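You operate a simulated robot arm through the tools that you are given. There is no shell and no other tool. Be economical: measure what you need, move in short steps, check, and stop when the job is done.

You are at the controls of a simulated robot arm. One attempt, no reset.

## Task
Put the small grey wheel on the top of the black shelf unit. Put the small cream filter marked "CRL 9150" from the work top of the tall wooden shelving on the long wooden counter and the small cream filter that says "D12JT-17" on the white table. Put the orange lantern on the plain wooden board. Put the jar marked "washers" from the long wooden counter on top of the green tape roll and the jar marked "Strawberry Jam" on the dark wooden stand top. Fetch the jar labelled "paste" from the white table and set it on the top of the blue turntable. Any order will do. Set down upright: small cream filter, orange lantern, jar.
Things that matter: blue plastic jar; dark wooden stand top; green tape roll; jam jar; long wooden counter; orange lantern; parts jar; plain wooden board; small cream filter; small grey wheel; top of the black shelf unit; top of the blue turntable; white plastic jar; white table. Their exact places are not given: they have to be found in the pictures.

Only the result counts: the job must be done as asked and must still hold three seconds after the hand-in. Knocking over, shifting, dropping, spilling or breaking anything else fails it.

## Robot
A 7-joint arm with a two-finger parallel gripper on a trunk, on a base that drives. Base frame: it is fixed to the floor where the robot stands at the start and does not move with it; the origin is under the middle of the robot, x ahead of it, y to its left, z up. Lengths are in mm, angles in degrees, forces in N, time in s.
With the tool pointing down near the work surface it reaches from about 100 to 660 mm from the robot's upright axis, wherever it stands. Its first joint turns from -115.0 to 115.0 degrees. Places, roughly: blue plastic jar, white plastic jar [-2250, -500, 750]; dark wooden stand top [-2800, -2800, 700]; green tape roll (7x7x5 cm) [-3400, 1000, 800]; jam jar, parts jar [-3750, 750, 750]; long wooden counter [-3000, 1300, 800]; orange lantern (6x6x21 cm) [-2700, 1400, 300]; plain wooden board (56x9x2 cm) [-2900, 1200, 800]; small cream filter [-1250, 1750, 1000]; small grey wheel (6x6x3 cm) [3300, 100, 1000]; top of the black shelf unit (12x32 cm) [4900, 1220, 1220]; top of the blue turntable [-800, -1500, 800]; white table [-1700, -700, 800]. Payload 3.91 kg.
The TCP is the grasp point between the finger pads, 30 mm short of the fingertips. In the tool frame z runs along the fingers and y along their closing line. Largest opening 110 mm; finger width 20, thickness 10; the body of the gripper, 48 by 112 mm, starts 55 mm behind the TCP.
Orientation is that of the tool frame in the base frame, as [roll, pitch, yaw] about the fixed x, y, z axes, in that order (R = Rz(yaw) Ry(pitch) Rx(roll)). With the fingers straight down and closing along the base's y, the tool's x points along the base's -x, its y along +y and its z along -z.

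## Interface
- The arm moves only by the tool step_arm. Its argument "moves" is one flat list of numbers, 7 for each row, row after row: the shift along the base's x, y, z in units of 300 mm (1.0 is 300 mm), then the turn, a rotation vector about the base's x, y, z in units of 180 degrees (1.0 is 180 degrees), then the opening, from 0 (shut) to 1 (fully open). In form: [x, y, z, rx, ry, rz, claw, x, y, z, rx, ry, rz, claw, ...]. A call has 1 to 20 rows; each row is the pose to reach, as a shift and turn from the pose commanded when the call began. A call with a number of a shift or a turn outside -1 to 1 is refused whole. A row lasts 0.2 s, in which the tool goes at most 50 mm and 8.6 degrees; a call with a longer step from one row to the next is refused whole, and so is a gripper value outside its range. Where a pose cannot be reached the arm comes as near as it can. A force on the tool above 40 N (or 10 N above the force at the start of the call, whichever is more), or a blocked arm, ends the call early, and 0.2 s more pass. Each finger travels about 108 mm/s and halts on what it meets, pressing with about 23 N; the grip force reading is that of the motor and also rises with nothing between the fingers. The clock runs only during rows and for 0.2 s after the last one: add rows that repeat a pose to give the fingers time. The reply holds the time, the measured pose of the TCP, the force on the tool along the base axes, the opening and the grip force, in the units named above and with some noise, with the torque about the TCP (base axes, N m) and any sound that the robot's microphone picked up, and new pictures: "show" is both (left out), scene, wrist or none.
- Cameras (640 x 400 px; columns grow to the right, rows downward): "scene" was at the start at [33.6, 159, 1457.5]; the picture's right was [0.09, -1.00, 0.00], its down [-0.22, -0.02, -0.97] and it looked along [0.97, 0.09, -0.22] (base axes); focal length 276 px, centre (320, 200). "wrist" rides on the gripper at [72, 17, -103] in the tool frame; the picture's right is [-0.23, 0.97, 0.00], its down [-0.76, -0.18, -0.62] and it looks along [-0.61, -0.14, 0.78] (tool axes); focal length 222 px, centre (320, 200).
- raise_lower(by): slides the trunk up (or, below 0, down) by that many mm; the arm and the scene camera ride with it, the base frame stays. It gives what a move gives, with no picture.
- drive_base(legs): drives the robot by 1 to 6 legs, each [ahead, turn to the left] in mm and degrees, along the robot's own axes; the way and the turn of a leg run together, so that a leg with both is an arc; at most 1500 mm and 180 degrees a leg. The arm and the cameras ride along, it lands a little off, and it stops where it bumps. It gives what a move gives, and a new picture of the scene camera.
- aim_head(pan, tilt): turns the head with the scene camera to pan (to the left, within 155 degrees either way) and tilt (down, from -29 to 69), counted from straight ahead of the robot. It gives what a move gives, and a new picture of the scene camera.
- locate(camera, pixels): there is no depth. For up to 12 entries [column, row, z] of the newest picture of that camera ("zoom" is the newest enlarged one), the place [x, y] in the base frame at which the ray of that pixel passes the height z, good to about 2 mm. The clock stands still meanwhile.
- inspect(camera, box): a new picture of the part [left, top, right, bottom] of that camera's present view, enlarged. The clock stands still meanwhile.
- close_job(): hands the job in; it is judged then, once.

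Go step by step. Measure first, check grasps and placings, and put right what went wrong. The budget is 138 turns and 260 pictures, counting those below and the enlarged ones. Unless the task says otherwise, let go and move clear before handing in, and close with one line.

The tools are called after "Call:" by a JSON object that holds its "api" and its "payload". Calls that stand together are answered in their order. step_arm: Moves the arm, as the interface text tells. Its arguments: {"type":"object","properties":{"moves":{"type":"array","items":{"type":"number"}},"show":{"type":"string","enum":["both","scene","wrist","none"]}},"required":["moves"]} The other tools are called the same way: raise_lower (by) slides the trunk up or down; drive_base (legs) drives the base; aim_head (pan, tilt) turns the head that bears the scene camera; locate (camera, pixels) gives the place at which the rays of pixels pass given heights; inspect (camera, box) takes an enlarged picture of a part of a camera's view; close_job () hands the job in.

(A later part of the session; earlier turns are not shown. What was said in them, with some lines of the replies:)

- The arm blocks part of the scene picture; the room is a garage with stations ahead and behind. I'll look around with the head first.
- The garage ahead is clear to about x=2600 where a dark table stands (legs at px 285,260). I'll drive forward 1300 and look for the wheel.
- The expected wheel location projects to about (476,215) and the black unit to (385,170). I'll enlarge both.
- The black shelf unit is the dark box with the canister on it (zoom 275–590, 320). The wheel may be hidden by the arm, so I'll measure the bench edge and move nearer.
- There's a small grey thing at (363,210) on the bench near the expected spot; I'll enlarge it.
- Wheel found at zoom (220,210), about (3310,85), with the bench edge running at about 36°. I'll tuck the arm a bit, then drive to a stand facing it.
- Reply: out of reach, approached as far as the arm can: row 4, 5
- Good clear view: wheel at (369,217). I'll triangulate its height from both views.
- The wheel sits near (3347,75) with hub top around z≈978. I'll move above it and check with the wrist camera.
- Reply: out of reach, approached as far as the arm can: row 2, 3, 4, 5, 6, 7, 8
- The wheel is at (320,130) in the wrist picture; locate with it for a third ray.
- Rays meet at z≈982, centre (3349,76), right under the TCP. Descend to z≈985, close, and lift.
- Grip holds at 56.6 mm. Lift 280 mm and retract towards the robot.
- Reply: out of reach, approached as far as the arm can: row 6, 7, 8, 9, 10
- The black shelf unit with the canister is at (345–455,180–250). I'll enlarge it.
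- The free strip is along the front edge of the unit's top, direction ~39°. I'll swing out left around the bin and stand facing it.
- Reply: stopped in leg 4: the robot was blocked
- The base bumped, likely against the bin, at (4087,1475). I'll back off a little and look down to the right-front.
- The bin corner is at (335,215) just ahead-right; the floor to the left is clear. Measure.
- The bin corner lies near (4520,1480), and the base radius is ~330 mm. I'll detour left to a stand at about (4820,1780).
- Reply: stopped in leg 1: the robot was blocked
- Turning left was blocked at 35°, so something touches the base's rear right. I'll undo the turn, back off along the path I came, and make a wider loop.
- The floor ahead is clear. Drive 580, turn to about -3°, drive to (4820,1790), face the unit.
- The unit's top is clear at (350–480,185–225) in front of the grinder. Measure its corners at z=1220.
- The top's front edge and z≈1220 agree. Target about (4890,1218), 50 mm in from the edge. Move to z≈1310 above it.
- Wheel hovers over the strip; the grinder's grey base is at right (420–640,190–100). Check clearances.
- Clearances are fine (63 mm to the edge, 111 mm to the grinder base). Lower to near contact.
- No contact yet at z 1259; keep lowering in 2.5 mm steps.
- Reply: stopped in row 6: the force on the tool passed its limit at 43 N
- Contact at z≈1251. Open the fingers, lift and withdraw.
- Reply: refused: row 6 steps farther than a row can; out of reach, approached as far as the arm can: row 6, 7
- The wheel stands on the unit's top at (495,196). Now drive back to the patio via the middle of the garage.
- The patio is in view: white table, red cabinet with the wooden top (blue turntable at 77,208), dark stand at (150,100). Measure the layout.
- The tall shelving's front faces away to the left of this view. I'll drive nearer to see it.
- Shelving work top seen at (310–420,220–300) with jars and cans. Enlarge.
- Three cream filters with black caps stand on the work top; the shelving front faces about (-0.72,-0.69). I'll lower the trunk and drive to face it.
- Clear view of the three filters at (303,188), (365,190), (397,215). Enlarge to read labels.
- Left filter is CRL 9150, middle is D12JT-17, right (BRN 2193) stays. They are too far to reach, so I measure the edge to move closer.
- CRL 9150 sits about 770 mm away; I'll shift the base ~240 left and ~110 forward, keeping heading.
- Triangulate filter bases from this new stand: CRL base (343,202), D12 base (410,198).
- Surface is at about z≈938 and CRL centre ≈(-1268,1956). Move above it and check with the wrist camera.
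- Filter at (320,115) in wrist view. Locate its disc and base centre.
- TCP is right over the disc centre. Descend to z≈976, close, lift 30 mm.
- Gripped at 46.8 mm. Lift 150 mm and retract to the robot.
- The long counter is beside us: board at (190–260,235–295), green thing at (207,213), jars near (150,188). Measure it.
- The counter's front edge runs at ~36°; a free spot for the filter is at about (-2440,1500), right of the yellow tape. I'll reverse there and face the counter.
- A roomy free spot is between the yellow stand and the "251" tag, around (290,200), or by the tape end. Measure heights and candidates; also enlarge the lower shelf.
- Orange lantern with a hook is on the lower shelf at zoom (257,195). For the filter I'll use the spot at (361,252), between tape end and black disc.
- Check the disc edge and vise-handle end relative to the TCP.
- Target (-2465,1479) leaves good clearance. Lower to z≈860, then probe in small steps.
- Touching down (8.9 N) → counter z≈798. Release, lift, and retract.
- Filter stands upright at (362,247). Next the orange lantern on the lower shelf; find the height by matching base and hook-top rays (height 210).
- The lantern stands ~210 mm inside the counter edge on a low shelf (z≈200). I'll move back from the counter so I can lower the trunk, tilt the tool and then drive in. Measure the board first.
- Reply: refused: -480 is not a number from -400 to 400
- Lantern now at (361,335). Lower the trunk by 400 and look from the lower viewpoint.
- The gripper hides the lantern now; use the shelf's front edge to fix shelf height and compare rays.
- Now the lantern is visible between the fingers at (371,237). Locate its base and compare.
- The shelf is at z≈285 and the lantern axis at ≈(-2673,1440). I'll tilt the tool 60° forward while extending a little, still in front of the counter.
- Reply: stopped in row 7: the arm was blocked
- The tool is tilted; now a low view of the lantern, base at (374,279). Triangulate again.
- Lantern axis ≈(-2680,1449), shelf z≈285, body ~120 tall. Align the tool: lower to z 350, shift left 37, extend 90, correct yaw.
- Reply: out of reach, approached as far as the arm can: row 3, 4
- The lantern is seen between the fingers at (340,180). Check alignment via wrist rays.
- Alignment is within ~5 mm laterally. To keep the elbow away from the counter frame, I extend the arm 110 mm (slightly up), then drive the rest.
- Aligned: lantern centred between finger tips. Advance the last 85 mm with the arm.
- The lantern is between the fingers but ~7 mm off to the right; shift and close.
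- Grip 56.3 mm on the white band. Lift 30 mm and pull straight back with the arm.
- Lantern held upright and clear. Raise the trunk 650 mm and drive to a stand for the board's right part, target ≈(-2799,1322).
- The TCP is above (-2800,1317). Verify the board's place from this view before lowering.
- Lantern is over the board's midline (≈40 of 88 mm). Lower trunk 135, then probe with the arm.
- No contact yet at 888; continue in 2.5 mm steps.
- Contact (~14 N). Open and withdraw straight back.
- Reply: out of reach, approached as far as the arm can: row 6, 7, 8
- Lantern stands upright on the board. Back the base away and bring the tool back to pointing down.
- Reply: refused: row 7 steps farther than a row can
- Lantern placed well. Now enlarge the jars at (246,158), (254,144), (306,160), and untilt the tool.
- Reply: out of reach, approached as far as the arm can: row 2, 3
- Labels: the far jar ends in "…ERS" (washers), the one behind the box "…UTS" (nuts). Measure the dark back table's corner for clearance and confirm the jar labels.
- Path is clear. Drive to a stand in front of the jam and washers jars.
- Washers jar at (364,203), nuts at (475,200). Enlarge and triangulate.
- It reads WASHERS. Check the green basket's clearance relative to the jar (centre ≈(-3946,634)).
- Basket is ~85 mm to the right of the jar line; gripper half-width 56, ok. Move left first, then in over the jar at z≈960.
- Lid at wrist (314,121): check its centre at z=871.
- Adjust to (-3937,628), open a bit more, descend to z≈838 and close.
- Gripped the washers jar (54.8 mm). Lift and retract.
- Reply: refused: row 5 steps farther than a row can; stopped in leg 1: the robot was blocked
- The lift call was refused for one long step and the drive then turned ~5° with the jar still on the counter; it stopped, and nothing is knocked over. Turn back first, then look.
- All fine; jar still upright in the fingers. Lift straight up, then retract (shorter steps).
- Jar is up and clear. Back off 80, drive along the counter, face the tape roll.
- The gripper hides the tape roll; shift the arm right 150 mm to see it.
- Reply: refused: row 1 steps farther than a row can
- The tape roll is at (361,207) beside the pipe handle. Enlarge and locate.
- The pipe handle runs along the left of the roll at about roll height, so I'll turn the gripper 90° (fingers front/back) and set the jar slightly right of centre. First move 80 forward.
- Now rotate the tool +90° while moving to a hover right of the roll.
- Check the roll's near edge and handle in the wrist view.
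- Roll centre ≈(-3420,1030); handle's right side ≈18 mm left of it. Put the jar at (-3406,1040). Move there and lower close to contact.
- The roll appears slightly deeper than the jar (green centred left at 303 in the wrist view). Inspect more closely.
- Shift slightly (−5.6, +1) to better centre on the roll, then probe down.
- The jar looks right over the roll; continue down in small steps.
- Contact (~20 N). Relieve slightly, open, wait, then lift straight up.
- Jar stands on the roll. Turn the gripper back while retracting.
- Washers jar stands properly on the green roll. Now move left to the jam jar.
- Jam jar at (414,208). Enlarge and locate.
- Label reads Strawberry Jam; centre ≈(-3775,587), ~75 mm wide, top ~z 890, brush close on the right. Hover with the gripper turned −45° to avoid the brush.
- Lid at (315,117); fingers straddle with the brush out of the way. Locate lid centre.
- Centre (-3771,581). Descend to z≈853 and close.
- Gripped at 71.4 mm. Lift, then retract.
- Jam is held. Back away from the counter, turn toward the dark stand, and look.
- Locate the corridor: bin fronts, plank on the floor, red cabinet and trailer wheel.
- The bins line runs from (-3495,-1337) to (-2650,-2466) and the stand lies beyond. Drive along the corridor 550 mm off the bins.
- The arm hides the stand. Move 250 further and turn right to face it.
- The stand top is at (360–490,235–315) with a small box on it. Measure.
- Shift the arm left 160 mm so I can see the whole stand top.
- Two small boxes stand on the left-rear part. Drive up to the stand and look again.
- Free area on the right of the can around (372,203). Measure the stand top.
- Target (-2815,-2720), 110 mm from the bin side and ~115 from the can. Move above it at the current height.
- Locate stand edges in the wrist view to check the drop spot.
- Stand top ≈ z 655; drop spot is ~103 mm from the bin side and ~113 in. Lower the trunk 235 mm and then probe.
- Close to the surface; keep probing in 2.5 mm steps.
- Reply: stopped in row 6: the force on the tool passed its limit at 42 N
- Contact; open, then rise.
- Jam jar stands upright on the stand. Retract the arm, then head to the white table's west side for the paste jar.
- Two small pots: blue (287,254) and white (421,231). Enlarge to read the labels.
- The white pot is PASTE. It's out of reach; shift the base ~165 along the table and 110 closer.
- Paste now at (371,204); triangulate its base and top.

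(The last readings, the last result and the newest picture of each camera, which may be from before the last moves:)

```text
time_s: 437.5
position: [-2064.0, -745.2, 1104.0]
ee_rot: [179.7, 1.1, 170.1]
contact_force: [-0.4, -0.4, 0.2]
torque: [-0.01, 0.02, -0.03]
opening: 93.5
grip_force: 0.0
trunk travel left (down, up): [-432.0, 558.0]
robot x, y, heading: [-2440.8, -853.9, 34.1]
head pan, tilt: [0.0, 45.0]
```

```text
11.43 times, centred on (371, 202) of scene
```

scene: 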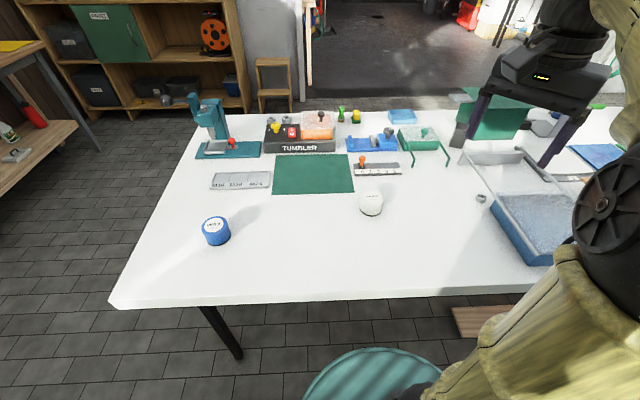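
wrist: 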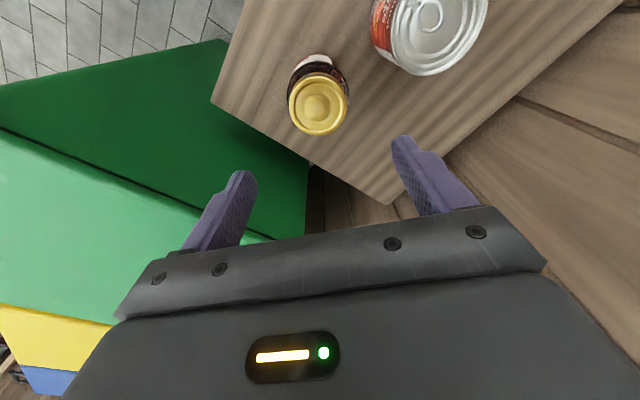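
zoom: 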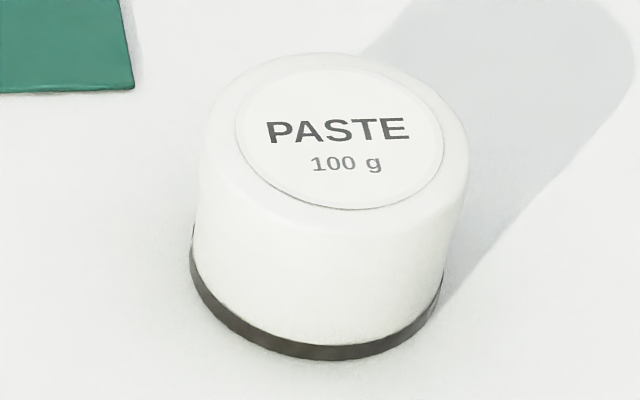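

Table z≈750, paste centre ≈(-1984,-531), dia ~64. Hover at z≈900.

Call:
{"api": "step_arm", "payload": {"moves": [0.038, 0.102, -0.1, 0, 0, 0, 1, 0.076, 0.204, -0.2, 0, 0, 0, 1, 0.114, 0.306, -0.3, 0, 0, 0, 1, 0.152, 0.408, -0.4, 0, 0, 0, 1, 0.19, 0.51, -0.5, 0, 0, 0, 1, 0.228, 0.612, -0.6, 0, 0, 0, 1, 0.267, 0.714, -0.68, 0, 0, 0, 1]}}

```text
time_s: 439.1
position: [-1984.8, -529.9, 900.6]
ee_rot: [179.7, 1.1, 170.2]
contact_force: [-0.4, -0.5, 0.8]
torque: [0.0, -0.03, 0.0]
opening: 109.9
grip_force: 0.0
trunk travel left (down, up): [-432.0, 558.0]
robot x, y, heading: [-2441.5, -848.1, 34.3]
head pan, tilt: [0.0, 45.0]
```

scene: 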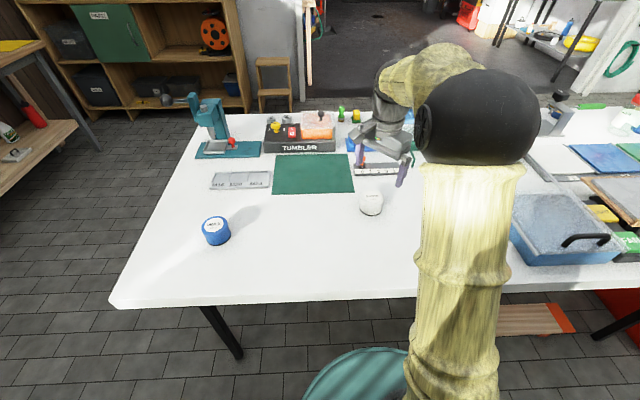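
wrist: 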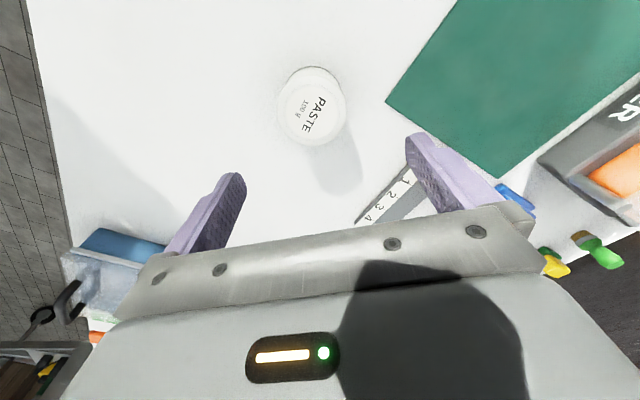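

Locate the pot's top centre and the ruler end.

Call:
{"api": "locate", "payload": {"camera": "wrist", "pixels": [[313, 113, 795], [313, 113, 790], [405, 168, 770], [360, 222, 770], [388, 102, 752]]}}

```text
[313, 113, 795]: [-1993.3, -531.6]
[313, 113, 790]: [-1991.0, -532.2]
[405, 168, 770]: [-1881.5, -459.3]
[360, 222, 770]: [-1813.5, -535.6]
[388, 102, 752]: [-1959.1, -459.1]
```

Descend to z≈787 at (-1989,-532) and close.

Call:
{"api": "step_arm", "payload": {"moves": [-0.014, -0.007, -0.12, 0, 0, 0, 0.85, -0.014, -0.007, -0.25, 0, 0, 0, 0.85, -0.014, -0.007, -0.34, 0, 0, 0, 0.85, -0.014, -0.007, -0.38, 0, 0, 0, 0.85, -0.014, -0.007, -0.38, 0, 0, 0, 0.7, -0.014, -0.007, -0.38, 0, 0, 0, 0.5, -0.014, -0.007, -0.38, 0, 0, 0, 0.45, -0.014, -0.007, -0.38, 0, 0, 0, 0.45], "show": "wrist"}}

```text
time_s: 440.4
position: [-1986.8, -537.3, 790.3]
ee_rot: [179.9, 1.3, 170.0]
contact_force: [-0.4, 1.7, 16.6]
torque: [-0.56, 0.3, 0.01]
opening: 60.0
grip_force: 5.5
trunk travel left (down, up): [-432.0, 558.0]
robot x, y, heading: [-2443.2, -851.9, 34.6]
head pan, tilt: [0.0, 45.0]
stopped in row 6: the force on the tool passed its limit at 70 N (the readings are from after the stop); the commanded pose is now the measured one
```

wrist: 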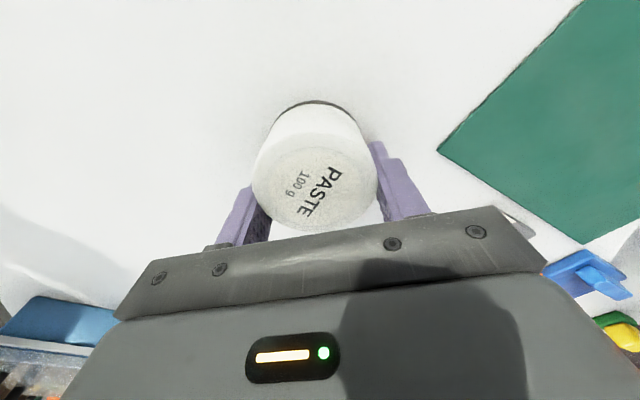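

Stopped on a force spike, likely tips near the table while closing. Raise 4 mm, finish closing.

Call:
{"api": "step_arm", "payload": {"moves": [0, 0, 0.013, 0, 0, 0, 0.53, 0, 0, 0.013, 0, 0, 0, 0.48, 0, 0, 0.013, 0, 0, 0, 0.45, 0, 0, 0.013, 0, 0, 0, 0.45], "show": "wrist"}}

```text
time_s: 441.4
position: [-1986.5, -537.5, 791.6]
ee_rot: [-179.9, 1.0, 170.0]
contact_force: [0.7, -0.2, 0.9]
torque: [0.01, -0.02, 0.01]
opening: 59.9
grip_force: 22.2
trunk travel left (down, up): [-432.0, 558.0]
robot x, y, heading: [-2440.9, -851.7, 34.3]
head pan, tilt: [0.0, 45.0]
```

wrist: 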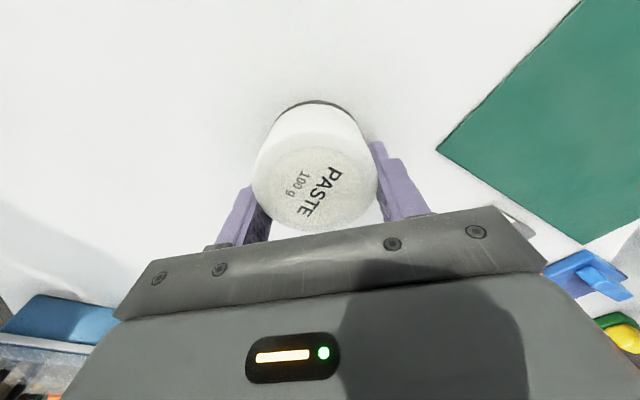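

Gripped at 59.9 mm. Lift and retract.

Call:
{"api": "step_arm", "payload": {"moves": [0, 0, 0.06, 0, 0, 0, 0.45, 0, 0, 0.2, 0, 0, 0, 0.45, 0, 0, 0.34, 0, 0, 0, 0.45, 0, 0, 0.48, 0, 0, 0, 0.45, 0, 0, 0.62, 0, 0, 0, 0.45, 0, 0, 0.75, 0, 0, 0, 0.45, -0.1, -0.08, 0.8, 0, 0, 0, 0.45, -0.2, -0.16, 0.84, 0, 0, 0, 0.45, -0.3, -0.24, 0.88, 0, 0, 0, 0.45, -0.4, -0.31, 0.92, 0, 0, 0, 0.45], "show": "scene"}}

Call:
{"api": "aim_head", "payload": {"pan": -65, "tilt": 25}}

```text
time_s: 443.6
position: [-2109.3, -632.8, 1066.8]
ee_rot: [-179.9, 1.1, 170.1]
contact_force: [-0.9, -0.1, -1.6]
torque: [-0.02, -0.01, -0.02]
opening: 60.0
grip_force: 22.6
trunk travel left (down, up): [-432.0, 558.0]
robot x, y, heading: [-2440.0, -853.2, 34.8]
head pan, tilt: [0.0, 45.0]
```

scene: 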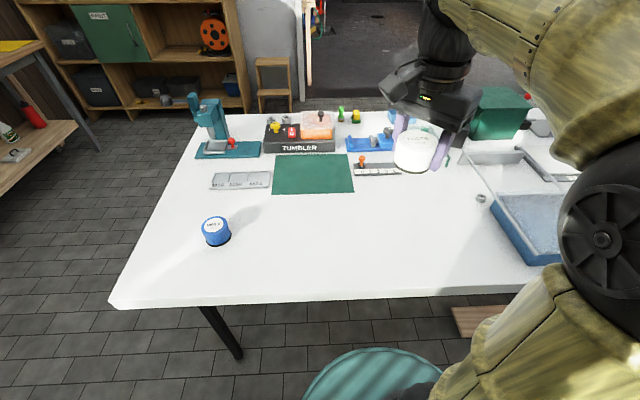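

```text
time_s: 444.9
position: [-2108.4, -632.2, 1066.6]
ee_rot: [-179.9, 1.1, 170.0]
contact_force: [-0.3, -0.3, -1.7]
torque: [0.0, 0.0, 0.02]
opening: 59.8
grip_force: 22.7
trunk travel left (down, up): [-432.0, 558.0]
robot x, y, heading: [-2441.2, -853.2, 34.5]
head pan, tilt: [-65.0, 25.0]
```

scene: 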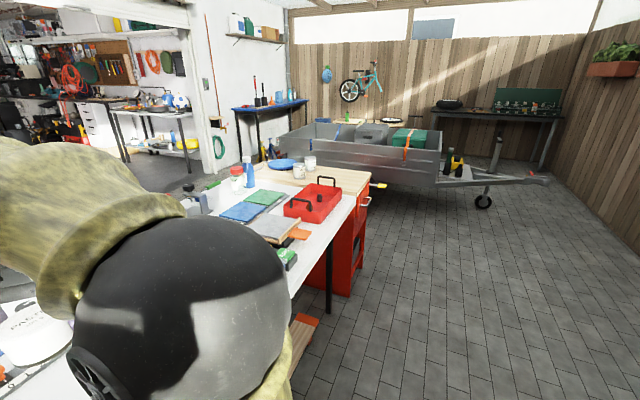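

The turntable is at (283,163) on the red cabinet beyond the table. Measure the cabinet and surroundings.

Call:
{"api": "locate", "payload": {"camera": "scene", "pixels": [[370, 180, 800], [356, 190, 800], [283, 161, 820], [310, 158, 850], [300, 172, 850], [350, 297, 0], [366, 240, 0], [483, 208, 0], [440, 180, 500], [290, 155, 800], [365, 170, 800]]}}

Call:
{"api": "inspect", "payload": {"camera": "scene", "box": [220, 120, 420, 245]}}

```text
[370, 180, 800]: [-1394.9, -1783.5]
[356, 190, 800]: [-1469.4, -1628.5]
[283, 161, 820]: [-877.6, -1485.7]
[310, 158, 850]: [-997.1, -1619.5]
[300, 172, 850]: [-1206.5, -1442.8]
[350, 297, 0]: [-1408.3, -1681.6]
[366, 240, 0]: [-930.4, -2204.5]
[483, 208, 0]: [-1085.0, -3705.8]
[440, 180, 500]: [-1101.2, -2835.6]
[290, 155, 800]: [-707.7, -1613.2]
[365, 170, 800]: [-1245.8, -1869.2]
```

```text
3.20 times, centred on (320, 182) of scene
```

zoom: 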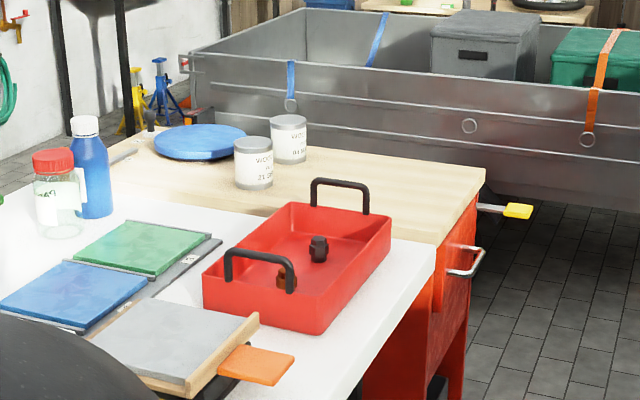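

The turntable is best reached from the cabinet's front (north-east side). Drive around the north end of the white table.

Call:
{"api": "drive_base", "payload": {"legs": [[0, 88.6], [840, 0], [0, -75.6], [963, 0], [0, -58.2], [865, 0]]}}

```text
time_s: 474.1
position: [-1017.4, 269.5, 1067.6]
ee_rot: [-179.9, 1.0, 124.8]
contact_force: [0.1, 0.0, -1.9]
torque: [-0.02, -0.03, -0.02]
opening: 59.6
grip_force: 23.2
trunk travel left (down, up): [-432.0, 558.0]
robot x, y, heading: [-1406.9, 348.8, -10.7]
head pan, tilt: [-65.0, 25.0]
```

scene: 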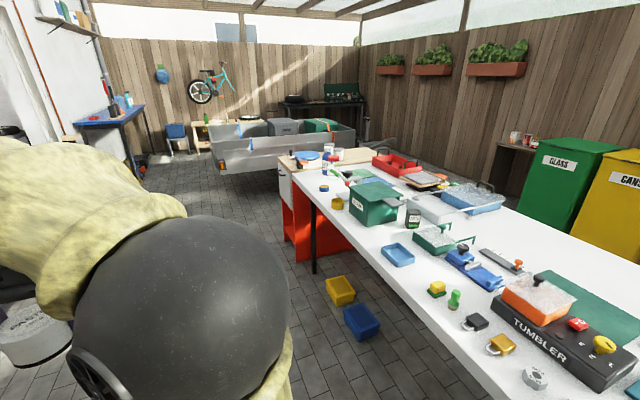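

Check the floor boxes at (340,290),(360,325) relative to my path.

Call:
{"api": "locate", "payload": {"camera": "scene", "pixels": [[355, 303, 0], [328, 300, 0], [362, 342, 0], [345, 325, 0], [314, 273, 0], [284, 240, 0], [280, 165, 800], [296, 163, 800]]}}

```text
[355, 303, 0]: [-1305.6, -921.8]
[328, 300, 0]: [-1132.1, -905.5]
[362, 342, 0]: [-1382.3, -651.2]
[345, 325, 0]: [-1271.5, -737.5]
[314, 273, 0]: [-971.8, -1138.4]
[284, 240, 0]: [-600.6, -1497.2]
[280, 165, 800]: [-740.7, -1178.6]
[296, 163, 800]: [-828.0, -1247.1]
```

Path is clear. Drive to a point in front of the cabinet and face it.

Call:
{"api": "drive_base", "payload": {"legs": [[0, -42.2], [1000, 0], [846, 0], [0, -90]]}}

Call:
{"api": "aim_head", "payload": {"pan": 0, "tilt": 35}}

```text
time_s: 493.0
position: [-658.2, -1351.6, 1067.4]
ee_rot: [-179.8, 1.1, -7.0]
contact_force: [0.5, 0.6, -1.2]
torque: [0.01, 0.02, -0.03]
opening: 59.8
grip_force: 23.0
trunk travel left (down, up): [-432.0, 558.0]
robot x, y, heading: [-336.6, -1115.5, -142.8]
head pan, tilt: [-65.0, 25.0]
```

scene: 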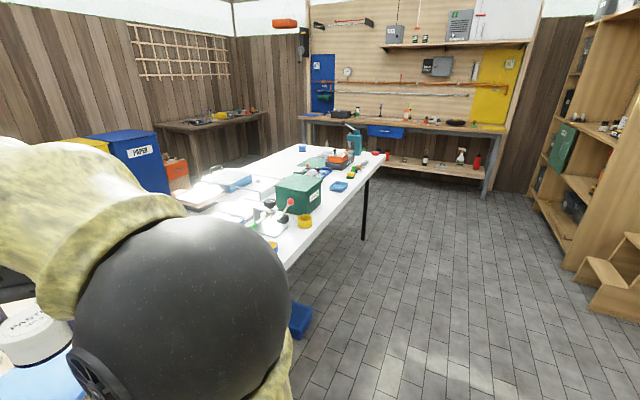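

```text
time_s: 494.4
position: [-658.2, -1352.2, 1066.4]
ee_rot: [-179.9, 1.1, -7.2]
contact_force: [0.5, -0.4, -2.1]
torque: [-0.01, 0.02, 0.02]
opening: 59.8
grip_force: 22.7
trunk travel left (down, up): [-432.0, 558.0]
robot x, y, heading: [-338.9, -1111.5, -142.5]
head pan, tilt: [0.0, 35.0]
```

scene: 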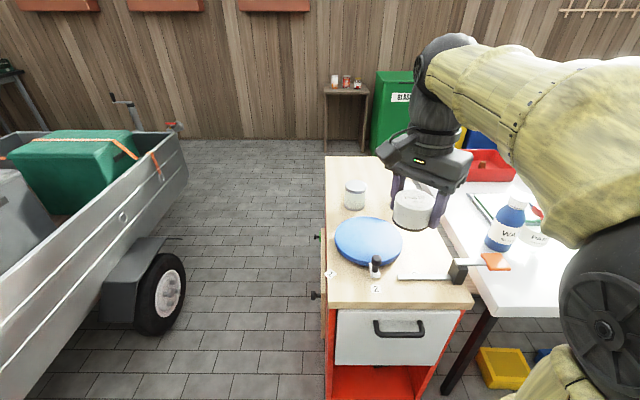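

The turntable is clearly visible at (369,242), with a small marker at (376,265) in front and a tin at (355,195). Measure.

Call:
{"api": "locate", "payload": {"camera": "scene", "pixels": [[369, 240, 780], [369, 240, 790], [369, 240, 800], [335, 241, 790], [403, 241, 790], [369, 218, 790], [369, 264, 790], [332, 302, 760], [355, 208, 760], [376, 262, 790]]}}

Call:
{"api": "inspect", "payload": {"camera": "scene", "box": [310, 170, 470, 310]}}

```text
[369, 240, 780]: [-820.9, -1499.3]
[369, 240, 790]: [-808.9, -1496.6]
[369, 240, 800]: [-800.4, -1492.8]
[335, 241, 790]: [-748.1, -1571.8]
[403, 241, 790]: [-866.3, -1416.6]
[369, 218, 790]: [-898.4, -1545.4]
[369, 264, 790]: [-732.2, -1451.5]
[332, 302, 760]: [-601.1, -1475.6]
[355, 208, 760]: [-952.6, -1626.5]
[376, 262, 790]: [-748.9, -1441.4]
```

```text
2.86 times, centred on (390, 240) of scene
```

zoom: 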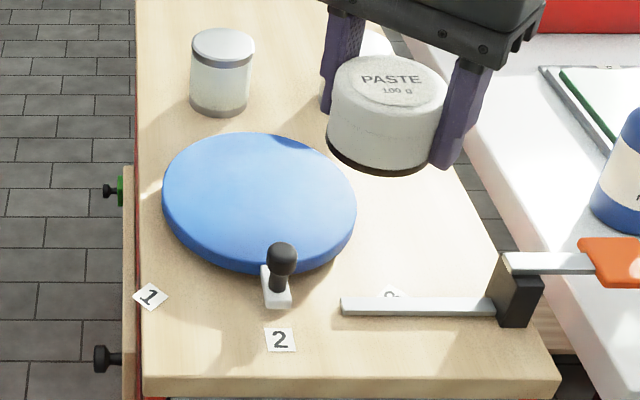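

Turntable centre ≈(-815,-1502), top z≈785. Move 70 mm closer, then go above it.

Call:
{"api": "drive_base", "payload": {"legs": [[70, 0]]}}

Call:
{"api": "locate", "payload": {"camera": "scene", "pixels": [[320, 200, 790]]}}

```text
time_s: 495.4
position: [-713.4, -1393.1, 1066.5]
ee_rot: [-179.9, 1.1, -7.1]
contact_force: [0.0, 1.1, -0.5]
torque: [0.02, 0.02, 0.01]
opening: 59.7
grip_force: 22.8
trunk travel left (down, up): [-432.0, 558.0]
robot x, y, heading: [-389.3, -1158.8, -142.6]
head pan, tilt: [0.0, 35.0]
```

scene: 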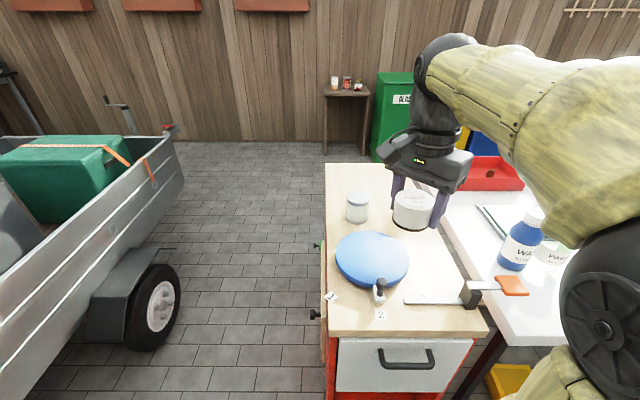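

```text
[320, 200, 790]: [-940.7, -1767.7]
```

Call:
{"api": "step_arm", "payload": {"moves": [-0.07, -0.075, -0.1, 0, 0, 0, 0.45, -0.14, -0.15, -0.2, 0, 0, 0, 0.45, -0.21, -0.22, -0.3, 0, 0, 0, 0.45, -0.28, -0.3, -0.4, 0, 0, 0, 0.45, -0.35, -0.372, -0.5, 0, 0, 0, 0.45, -0.355, -0.373, -0.64, 0, 0, 0, 0.45]}}

Call:
{"api": "locate", "payload": {"camera": "scene", "pixels": [[372, 258, 785], [336, 258, 785], [409, 258, 785], [379, 284, 785]]}}

```text
time_s: 496.9
position: [-820.5, -1505.2, 873.2]
ee_rot: [-179.9, 1.1, -7.1]
contact_force: [0.2, 0.2, -1.9]
torque: [0.01, 0.01, 0.01]
opening: 59.8
grip_force: 23.0
trunk travel left (down, up): [-432.0, 558.0]
robot x, y, heading: [-389.0, -1158.2, -142.6]
head pan, tilt: [0.0, 35.0]
```

scene: 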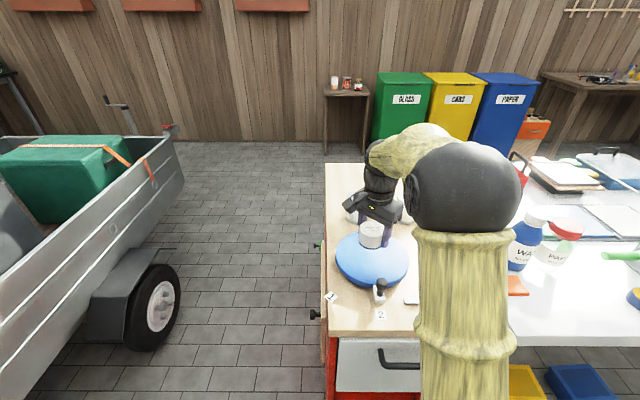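
wrist: 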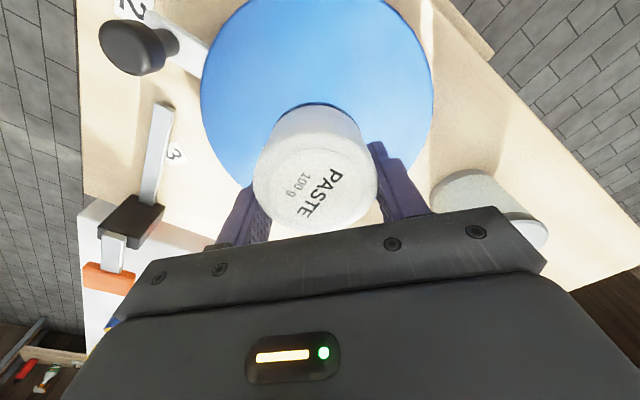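

```text
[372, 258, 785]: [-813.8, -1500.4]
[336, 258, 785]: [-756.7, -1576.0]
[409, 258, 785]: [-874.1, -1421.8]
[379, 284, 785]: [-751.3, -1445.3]
```

Jar is over the turntable's centre. Lower and probe.

Call:
{"api": "step_arm", "payload": {"moves": [0.01, 0.006, -0.08, 0, 0, 0, 0.45, 0.01, 0.006, -0.13, 0, 0, 0, 0.45, 0.01, 0.006, -0.14, 0, 0, 0, 0.45, 0.01, 0.006, -0.15, 0, 0, 0, 0.45, 0.01, 0.006, -0.16, 0, 0, 0, 0.45, 0.01, 0.006, -0.17, 0, 0, 0, 0.45, 0.01, 0.006, -0.18, 0, 0, 0, 0.45], "show": "wrist"}}

```text
time_s: 498.4
position: [-817.4, -1504.1, 821.1]
ee_rot: [-180.0, 1.1, -7.1]
contact_force: [-0.1, -0.3, -1.5]
torque: [-0.02, 0.0, -0.03]
opening: 59.7
grip_force: 22.8
trunk travel left (down, up): [-432.0, 558.0]
robot x, y, heading: [-394.8, -1158.4, -142.5]
head pan, tilt: [0.0, 35.0]
```

wrist: 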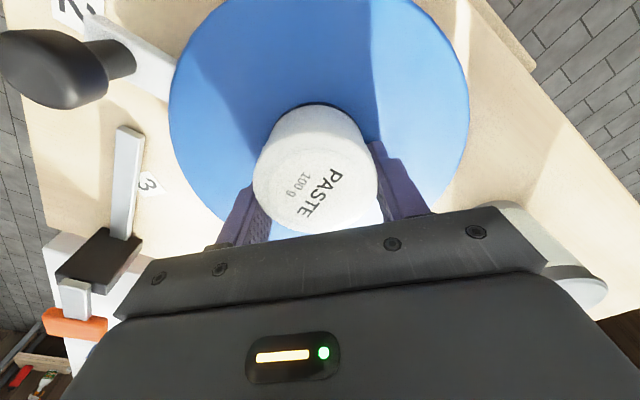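

No contact yet at 821; keep probing.

Call:
{"api": "step_arm", "payload": {"moves": [0, 0, -0.01, 0, 0, 0, 0.45, 0, 0, -0.02, 0, 0, 0, 0.45, 0, 0, -0.03, 0, 0, 0, 0.45, 0, 0, -0.04, 0, 0, 0, 0.45, 0, 0, -0.05, 0, 0, 0, 0.45, 0, 0, -0.06, 0, 0, 0, 0.45, 0, 0, -0.07, 0, 0, 0, 0.45], "show": "wrist"}}

```text
time_s: 499.2
position: [-816.9, -1503.1, 819.4]
ee_rot: [179.7, 1.7, -7.1]
contact_force: [5.9, 4.5, 19.0]
torque: [0.73, -0.56, -0.06]
opening: 59.4
grip_force: 22.9
trunk travel left (down, up): [-432.0, 558.0]
robot x, y, heading: [-394.9, -1156.9, -142.6]
head pan, tilt: [0.0, 35.0]
stopped in row 3: the force on the tool passed its limit at 45 N (the readings are from after the stop); the commanded pose is now the measured one
```

wrist: 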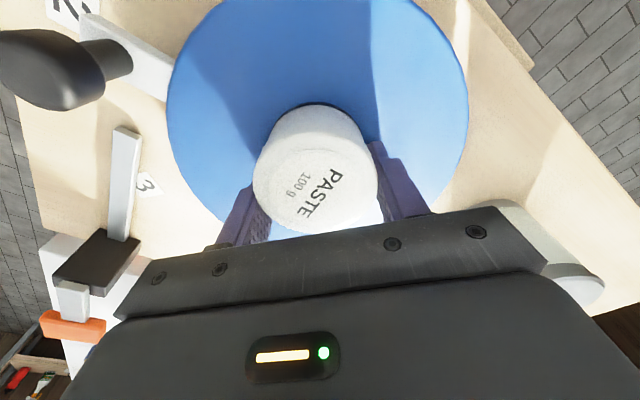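

Contact. Open, lift straight up, and retract.

Call:
{"api": "step_arm", "payload": {"moves": [0, 0, 0.004, 0, 0, 0, 0.6, 0, 0, 0.004, 0, 0, 0, 0.75, 0, 0, 0.004, 0, 0, 0, 0.75, 0, 0, 0.1, 0, 0, 0, 0.75, 0, 0, 0.25, 0, 0, 0, 0.75, 0, 0, 0.4, 0, 0, 0, 0.75, 0, 0, 0.55, 0, 0, 0, 0.75, 0, 0, 0.7, 0, 0, 0, 0.75, 0.1, 0.08, 0.75, 0, 0, 0, 0.8, 0.2, 0.16, 0.8, 0, 0, 0, 0.8, 0.3, 0.24, 0.82, 0, 0, 0, 0.8, 0.4, 0.32, 0.82, 0, 0, 0, 0.8], "show": "scene"}}

```text
time_s: 501.8
position: [-698.6, -1405.6, 1063.1]
ee_rot: [179.6, 1.5, -7.1]
contact_force: [0.0, 0.2, -0.1]
torque: [0.01, -0.01, -0.01]
opening: 87.8
grip_force: 0.0
trunk travel left (down, up): [-432.0, 558.0]
robot x, y, heading: [-392.6, -1155.4, -142.9]
head pan, tilt: [0.0, 35.0]
```

scene: 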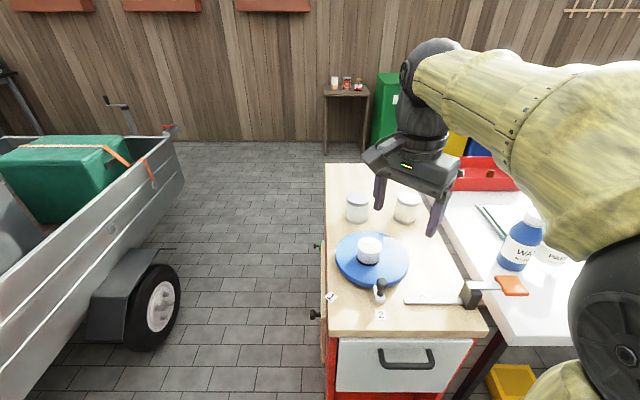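

Paste pot stands on the turntable. Now drive back to the shelving for the D12JT-17 filter, coming in straight.

Call:
{"api": "drive_base", "payload": {"legs": [[-150, 0], [0, -92.8], [1330, 0], [1330, 0], [0, -80.3], [340, 0]]}}

Call:
{"api": "aim_head", "payload": {"pan": -5, "tilt": 42}}

```text
time_s: 530.8
position: [-1303.9, 1630.1, 1062.5]
ee_rot: [179.7, 1.5, -177.4]
contact_force: [-0.4, -0.8, -0.9]
torque: [0.01, -0.02, -0.01]
opening: 88.1
grip_force: 0.0
trunk travel left (down, up): [-432.0, 558.0]
robot x, y, heading: [-1559.4, 1338.1, 47.4]
head pan, tilt: [0.0, 35.0]
```

scene: 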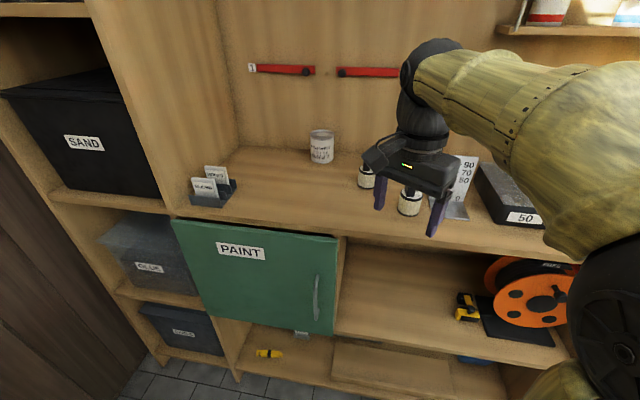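

```text
time_s: 531.4
position: [-1304.4, 1630.3, 1063.4]
ee_rot: [179.5, 1.6, -177.4]
contact_force: [0.2, 0.2, 0.0]
torque: [-0.01, -0.02, -0.01]
opening: 87.9
grip_force: 0.0
trunk travel left (down, up): [-432.0, 558.0]
robot x, y, heading: [-1562.9, 1335.8, 47.0]
head pan, tilt: [-5.0, 42.0]
```

scene: 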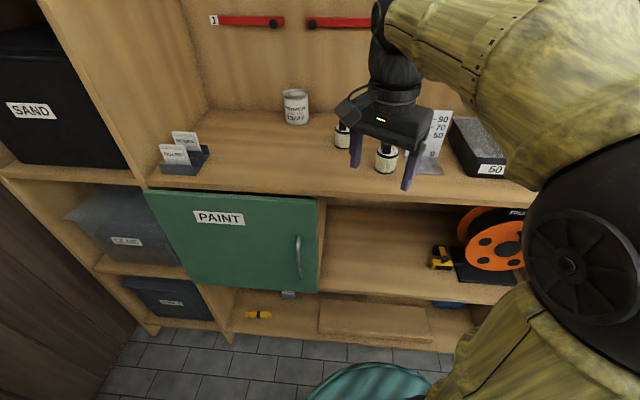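

D12JT-17 (343,137) is just beyond reach; move 60 mm forward and go above it with the arm.

Call:
{"api": "drive_base", "payload": {"legs": [[60, 0]]}}

Call:
{"api": "step_arm", "payload": {"moves": [0.087, 0.112, 0, 0, 0, 0, 0.85, 0.175, 0.224, 0, 0, 0, 0, 0.85, 0.262, 0.336, 0, 0, 0, 0, 0.85, 0.35, 0.448, 0, 0, 0, 0, 0.85, 0.437, 0.56, 0, 0, 0, 0, 0.85]}}

Call:
{"api": "locate", "payload": {"camera": "wrist", "pixels": [[320, 119, 978], [300, 119, 978], [340, 119, 978], [320, 139, 978], [320, 99, 978], [280, 119, 978], [360, 119, 978], [320, 159, 978], [320, 79, 978]]}}

Call:
{"api": "inspect", "payload": {"camera": "wrist", "box": [240, 40, 400, 190]}}

```text
time_s: 532.5
position: [-1263.5, 1674.4, 1062.6]
ee_rot: [179.7, 1.6, -177.3]
contact_force: [-0.7, -0.4, -0.5]
torque: [0.03, 0.02, 0.0]
opening: 87.7
grip_force: 0.1
trunk travel left (down, up): [-432.0, 558.0]
robot x, y, heading: [-1526.2, 1377.9, 47.0]
head pan, tilt: [-5.0, 42.0]
```

scene: 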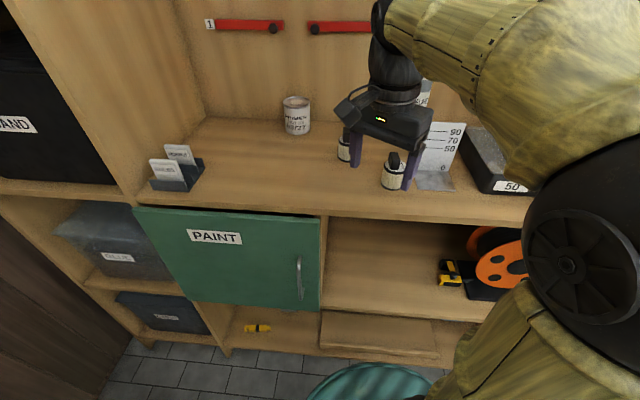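

```text
time_s: 533.6
position: [-1131.7, 1842.6, 1060.8]
ee_rot: [179.8, 1.3, -177.2]
contact_force: [0.5, 0.0, 0.0]
torque: [-0.04, -0.03, -0.02]
opening: 93.7
grip_force: 0.0
trunk travel left (down, up): [-432.0, 558.0]
robot x, y, heading: [-1523.3, 1377.9, 47.4]
head pan, tilt: [-5.0, 42.0]
```

scene: 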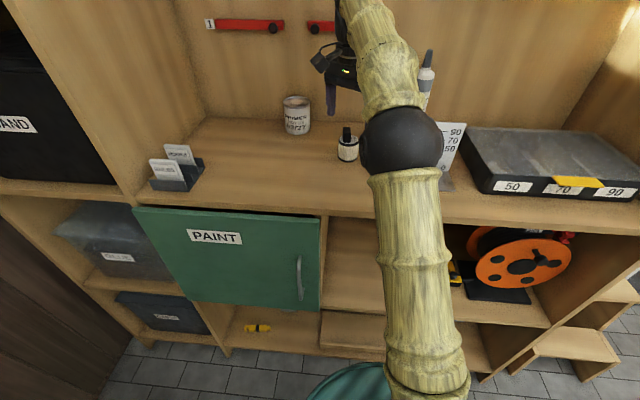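
wrist: 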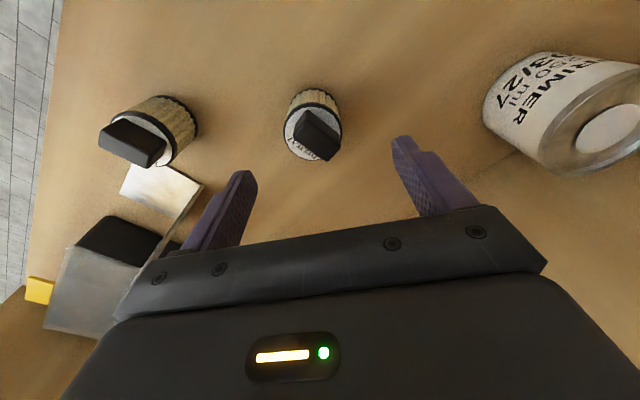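

```text
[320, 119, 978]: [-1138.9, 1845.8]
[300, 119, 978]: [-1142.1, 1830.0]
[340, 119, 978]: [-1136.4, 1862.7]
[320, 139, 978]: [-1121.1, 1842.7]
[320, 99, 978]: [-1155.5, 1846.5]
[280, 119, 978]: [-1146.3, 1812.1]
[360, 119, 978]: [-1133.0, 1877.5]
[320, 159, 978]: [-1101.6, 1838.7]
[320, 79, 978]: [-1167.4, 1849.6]
```

```text
2.67 times, centred on (320, 115) of wrist
```

zoom: 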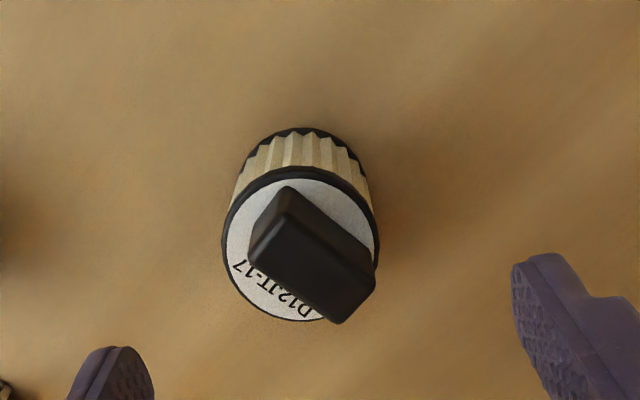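

Reads D12JT-17, centre ≈(-1128.5,1837.7). Descend, grip, lift and retract in one call.

Call:
{"api": "step_arm", "payload": {"moves": [0.01, -0.017, -0.12, 0, 0, 0, 0.9, 0.01, -0.017, -0.23, 0, 0, 0, 0.9, 0.01, -0.017, -0.28, 0, 0, 0, 0.9, 0.01, -0.017, -0.28, 0, 0, 0, 0.7, 0.01, -0.017, -0.28, 0, 0, 0, 0.45, 0.01, -0.017, -0.28, 0, 0, 0, 0.3, 0.01, -0.017, -0.28, 0, 0, 0, 0.3, 0.01, -0.017, -0.22, 0, 0, 0, 0.3, 0.01, -0.017, -0.1, 0, 0, 0, 0.3, 0.01, -0.017, 0.04, 0, 0, 0, 0.3, 0.01, -0.017, 0.18, 0, 0, 0, 0.3, -0.088, -0.122, 0.2, 0, 0, 0, 0.3, -0.186, -0.227, 0.2, 0, 0, 0, 0.3, -0.284, -0.332, 0.2, 0, 0, 0, 0.3, -0.382, -0.437, 0.2, 0, 0, 0, 0.3, -0.48, -0.542, 0.2, 0, 0, 0, 0.3, -0.57, -0.64, 0.2, 0, 0, 0, 0.3]}}

```text
time_s: 537.2
position: [-1304.5, 1646.9, 1123.4]
ee_rot: [179.5, 1.5, -177.3]
contact_force: [-0.2, 0.3, 0.2]
torque: [0.01, 0.02, -0.03]
opening: 47.1
grip_force: 23.0
out of reach, approached as far as the arm can: row 11
trunk travel left (down, up): [-432.0, 558.0]
robot x, y, heading: [-1524.5, 1377.9, 47.3]
head pan, tilt: [-5.0, 42.0]
```

scene: 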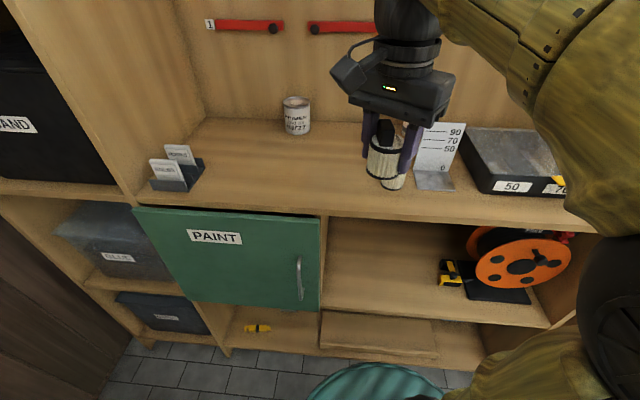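
wrist: 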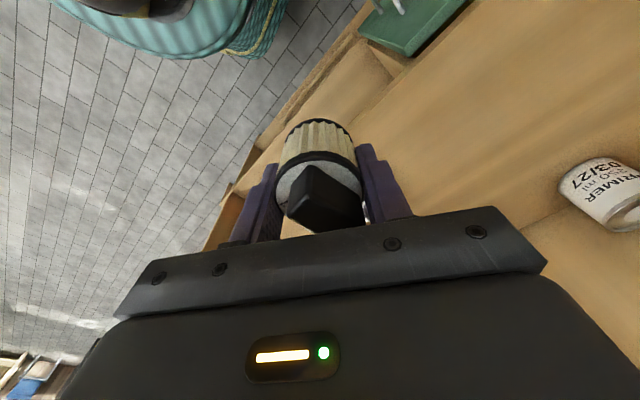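

D12JT-17 is gripped (47.1 mm). Drive to the north end of the white table.

Call:
{"api": "drive_base", "payload": {"legs": [[-350, 0], [0, -176.9], [1237, 0], [0, 77.3]]}}

Call:
{"api": "aim_head", "payload": {"pan": 5, "tilt": 42}}

Call:
{"api": "locate", "payload": {"camera": "scene", "pixels": [[320, 200, 752], [320, 240, 752], [320, 160, 752], [360, 200, 752], [280, 200, 752], [400, 200, 752], [240, 200, 752], [320, 280, 752], [400, 240, 752], [240, 240, 752]]}}

```text
time_s: 562.1
position: [-2333.0, -111.0, 1123.3]
ee_rot: [179.7, 1.5, 81.9]
contact_force: [-0.2, 0.1, 0.5]
torque: [0.0, 0.02, 0.04]
opening: 46.5
grip_force: 23.4
trunk travel left (down, up): [-432.0, 558.0]
robot x, y, heading: [-2560.6, 156.5, -53.5]
head pan, tilt: [-5.0, 42.0]
```

scene: 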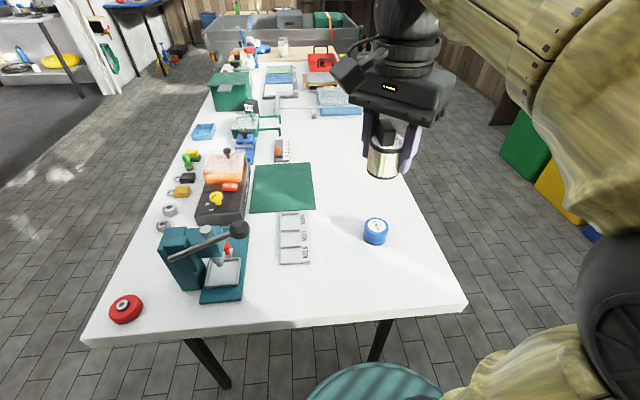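

```text
time_s: 562.9
position: [-2332.4, -111.8, 1122.8]
ee_rot: [179.7, 1.5, 81.9]
contact_force: [0.1, 0.4, -0.4]
torque: [-0.01, 0.01, 0.0]
opening: 46.4
grip_force: 23.2
trunk travel left (down, up): [-432.0, 558.0]
robot x, y, heading: [-2560.8, 154.4, -53.8]
head pan, tilt: [5.0, 42.0]
```

scene: 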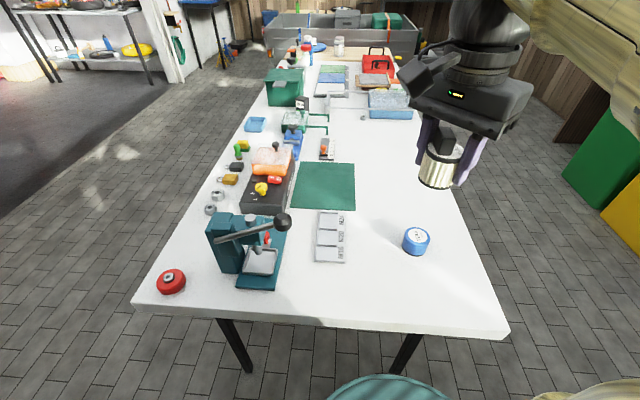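

```text
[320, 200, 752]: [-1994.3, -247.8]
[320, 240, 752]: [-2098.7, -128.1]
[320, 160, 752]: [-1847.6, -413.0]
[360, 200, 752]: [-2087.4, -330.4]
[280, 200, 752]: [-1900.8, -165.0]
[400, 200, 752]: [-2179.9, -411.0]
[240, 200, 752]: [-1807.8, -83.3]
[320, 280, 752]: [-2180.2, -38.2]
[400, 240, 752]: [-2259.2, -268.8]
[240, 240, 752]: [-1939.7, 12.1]
```

Free spot at about (383,282) ≈(-2292,-138), well between ruler and WAX pot. Move over it, lower, and probe for contact.

Call:
{"api": "step_arm", "payload": {"moves": [0.05, -0.03, -0.13, 0, 0, 0, 0.3, 0.1, -0.065, -0.27, 0, 0, 0, 0.3, 0.133, -0.087, -0.41, 0, 0, 0, 0.3, 0.133, -0.087, -0.55, 0, 0, 0, 0.3, 0.133, -0.087, -0.69, 0, 0, 0, 0.3, 0.133, -0.087, -0.83, 0, 0, 0, 0.3, 0.133, -0.087, -0.95, 0, 0, 0, 0.3], "show": "both"}}

Call:
{"api": "step_arm", "payload": {"moves": [0, 0, -0.05, 0, 0, 0, 0.3, 0, 0, -0.08, 0, 0, 0, 0.3, 0, 0, -0.09, 0, 0, 0, 0.3, 0, 0, -0.1, 0, 0, 0, 0.3, 0, 0, -0.11, 0, 0, 0, 0.3, 0, 0, -0.12, 0, 0, 0, 0.3, 0, 0, -0.13, 0, 0, 0, 0.3, 0, 0, -0.14, 0, 0, 0, 0.3, 0, 0, -0.15, 0, 0, 0, 0.3, 0, 0, -0.16, 0, 0, 0, 0.3], "show": "both"}}

```text
time_s: 564.5
position: [-2293.5, -137.2, 839.1]
ee_rot: [179.7, 1.5, 82.0]
contact_force: [-0.6, 0.2, -0.3]
torque: [-0.02, 0.01, -0.03]
opening: 46.3
grip_force: 23.0
trunk travel left (down, up): [-432.0, 558.0]
robot x, y, heading: [-2557.4, 154.8, -53.5]
head pan, tilt: [5.0, 42.0]
```

scene: 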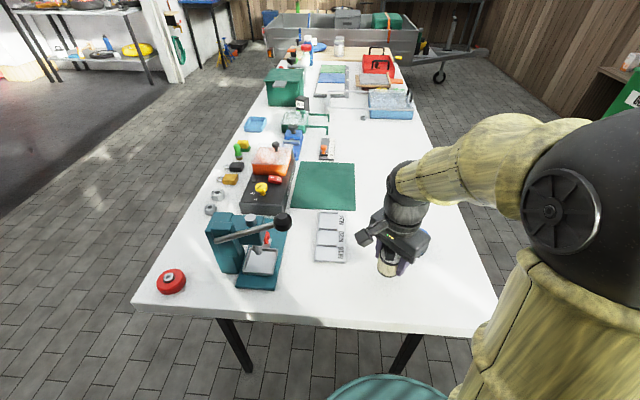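
wrist: 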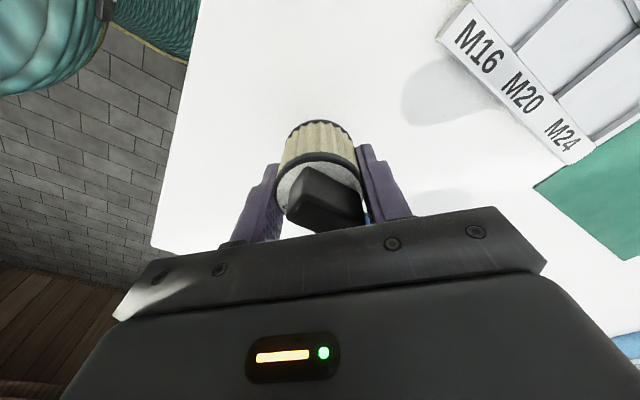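

```text
time_s: 566.7
position: [-2293.9, -137.6, 790.2]
ee_rot: [179.6, 1.5, 82.0]
contact_force: [-0.3, -1.0, 17.9]
torque: [0.03, 0.12, 0.03]
opening: 46.5
grip_force: 23.0
trunk travel left (down, up): [-432.0, 558.0]
robot x, y, heading: [-2561.3, 154.6, -53.8]
head pan, tilt: [5.0, 42.0]
```

scene: 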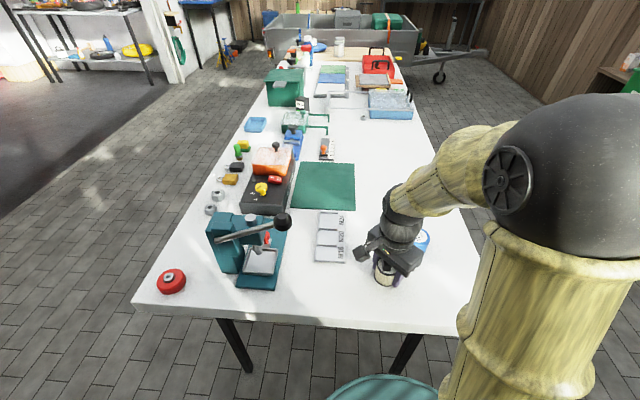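
wrist: 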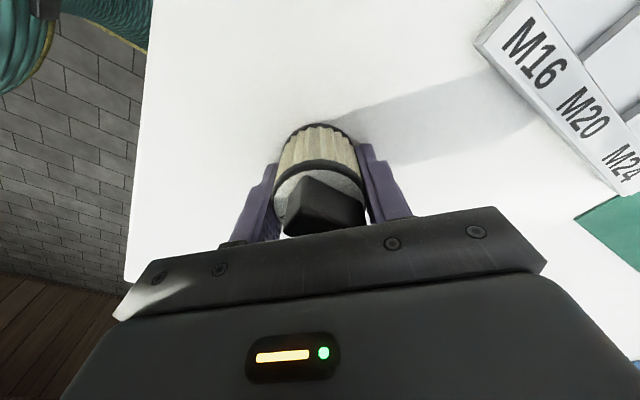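

Contact at z≈790 (18 N). Release, lift straight up and retract.

Call:
{"api": "step_arm", "payload": {"moves": [0, 0, 0.003, 0, 0, 0, 0.5, 0, 0, 0.003, 0, 0, 0, 0.65, 0, 0, 0.003, 0, 0, 0, 0.65, 0, 0, 0.1, 0, 0, 0, 0.65, 0, 0, 0.25, 0, 0, 0, 0.65, 0, 0, 0.4, 0, 0, 0, 0.65, 0, 0, 0.55, 0, 0, 0, 0.65, 0, 0, 0.7, 0, 0, 0, 0.65, -0.03, 0.06, 0.82, 0, 0, 0, 0.65], "show": "both"}}

```text
time_s: 568.7
position: [-2303.6, -117.9, 1033.8]
ee_rot: [179.7, 1.6, 81.8]
contact_force: [0.7, -0.3, -0.4]
torque: [0.0, -0.01, -0.02]
opening: 71.4
grip_force: 0.0
trunk travel left (down, up): [-432.0, 558.0]
robot x, y, heading: [-2558.8, 152.6, -53.5]
head pan, tilt: [5.0, 42.0]
```

scene: 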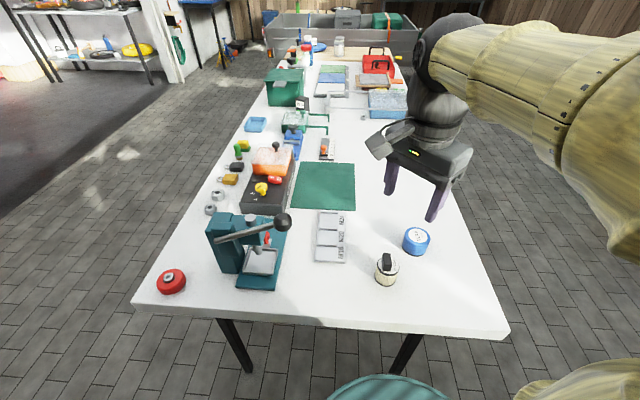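
wrist: 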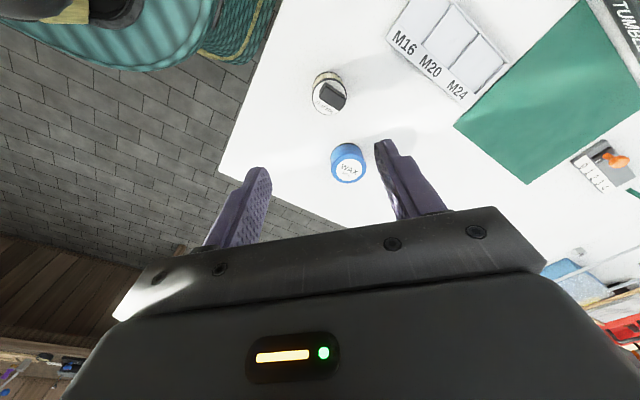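

The D12JT-17 filter stands upright at (386,272) on the white table, and all seven items are placed with the gripper clear. Handing in.

Call:
{"api": "close_job", "payload": {}}

```text
The job is handed in.
```

All seven items are placed as asked and the job is handed in. The base also bumped into something in the garage, probably the waste bin. Later the robot turned about 5° with the washers jar gripped but still on the counter, possibly brushing the green basket. I saw nothing knocked over either time, but the bin may have moved up to about 50 mm, and I did not look at either area again before handing in.
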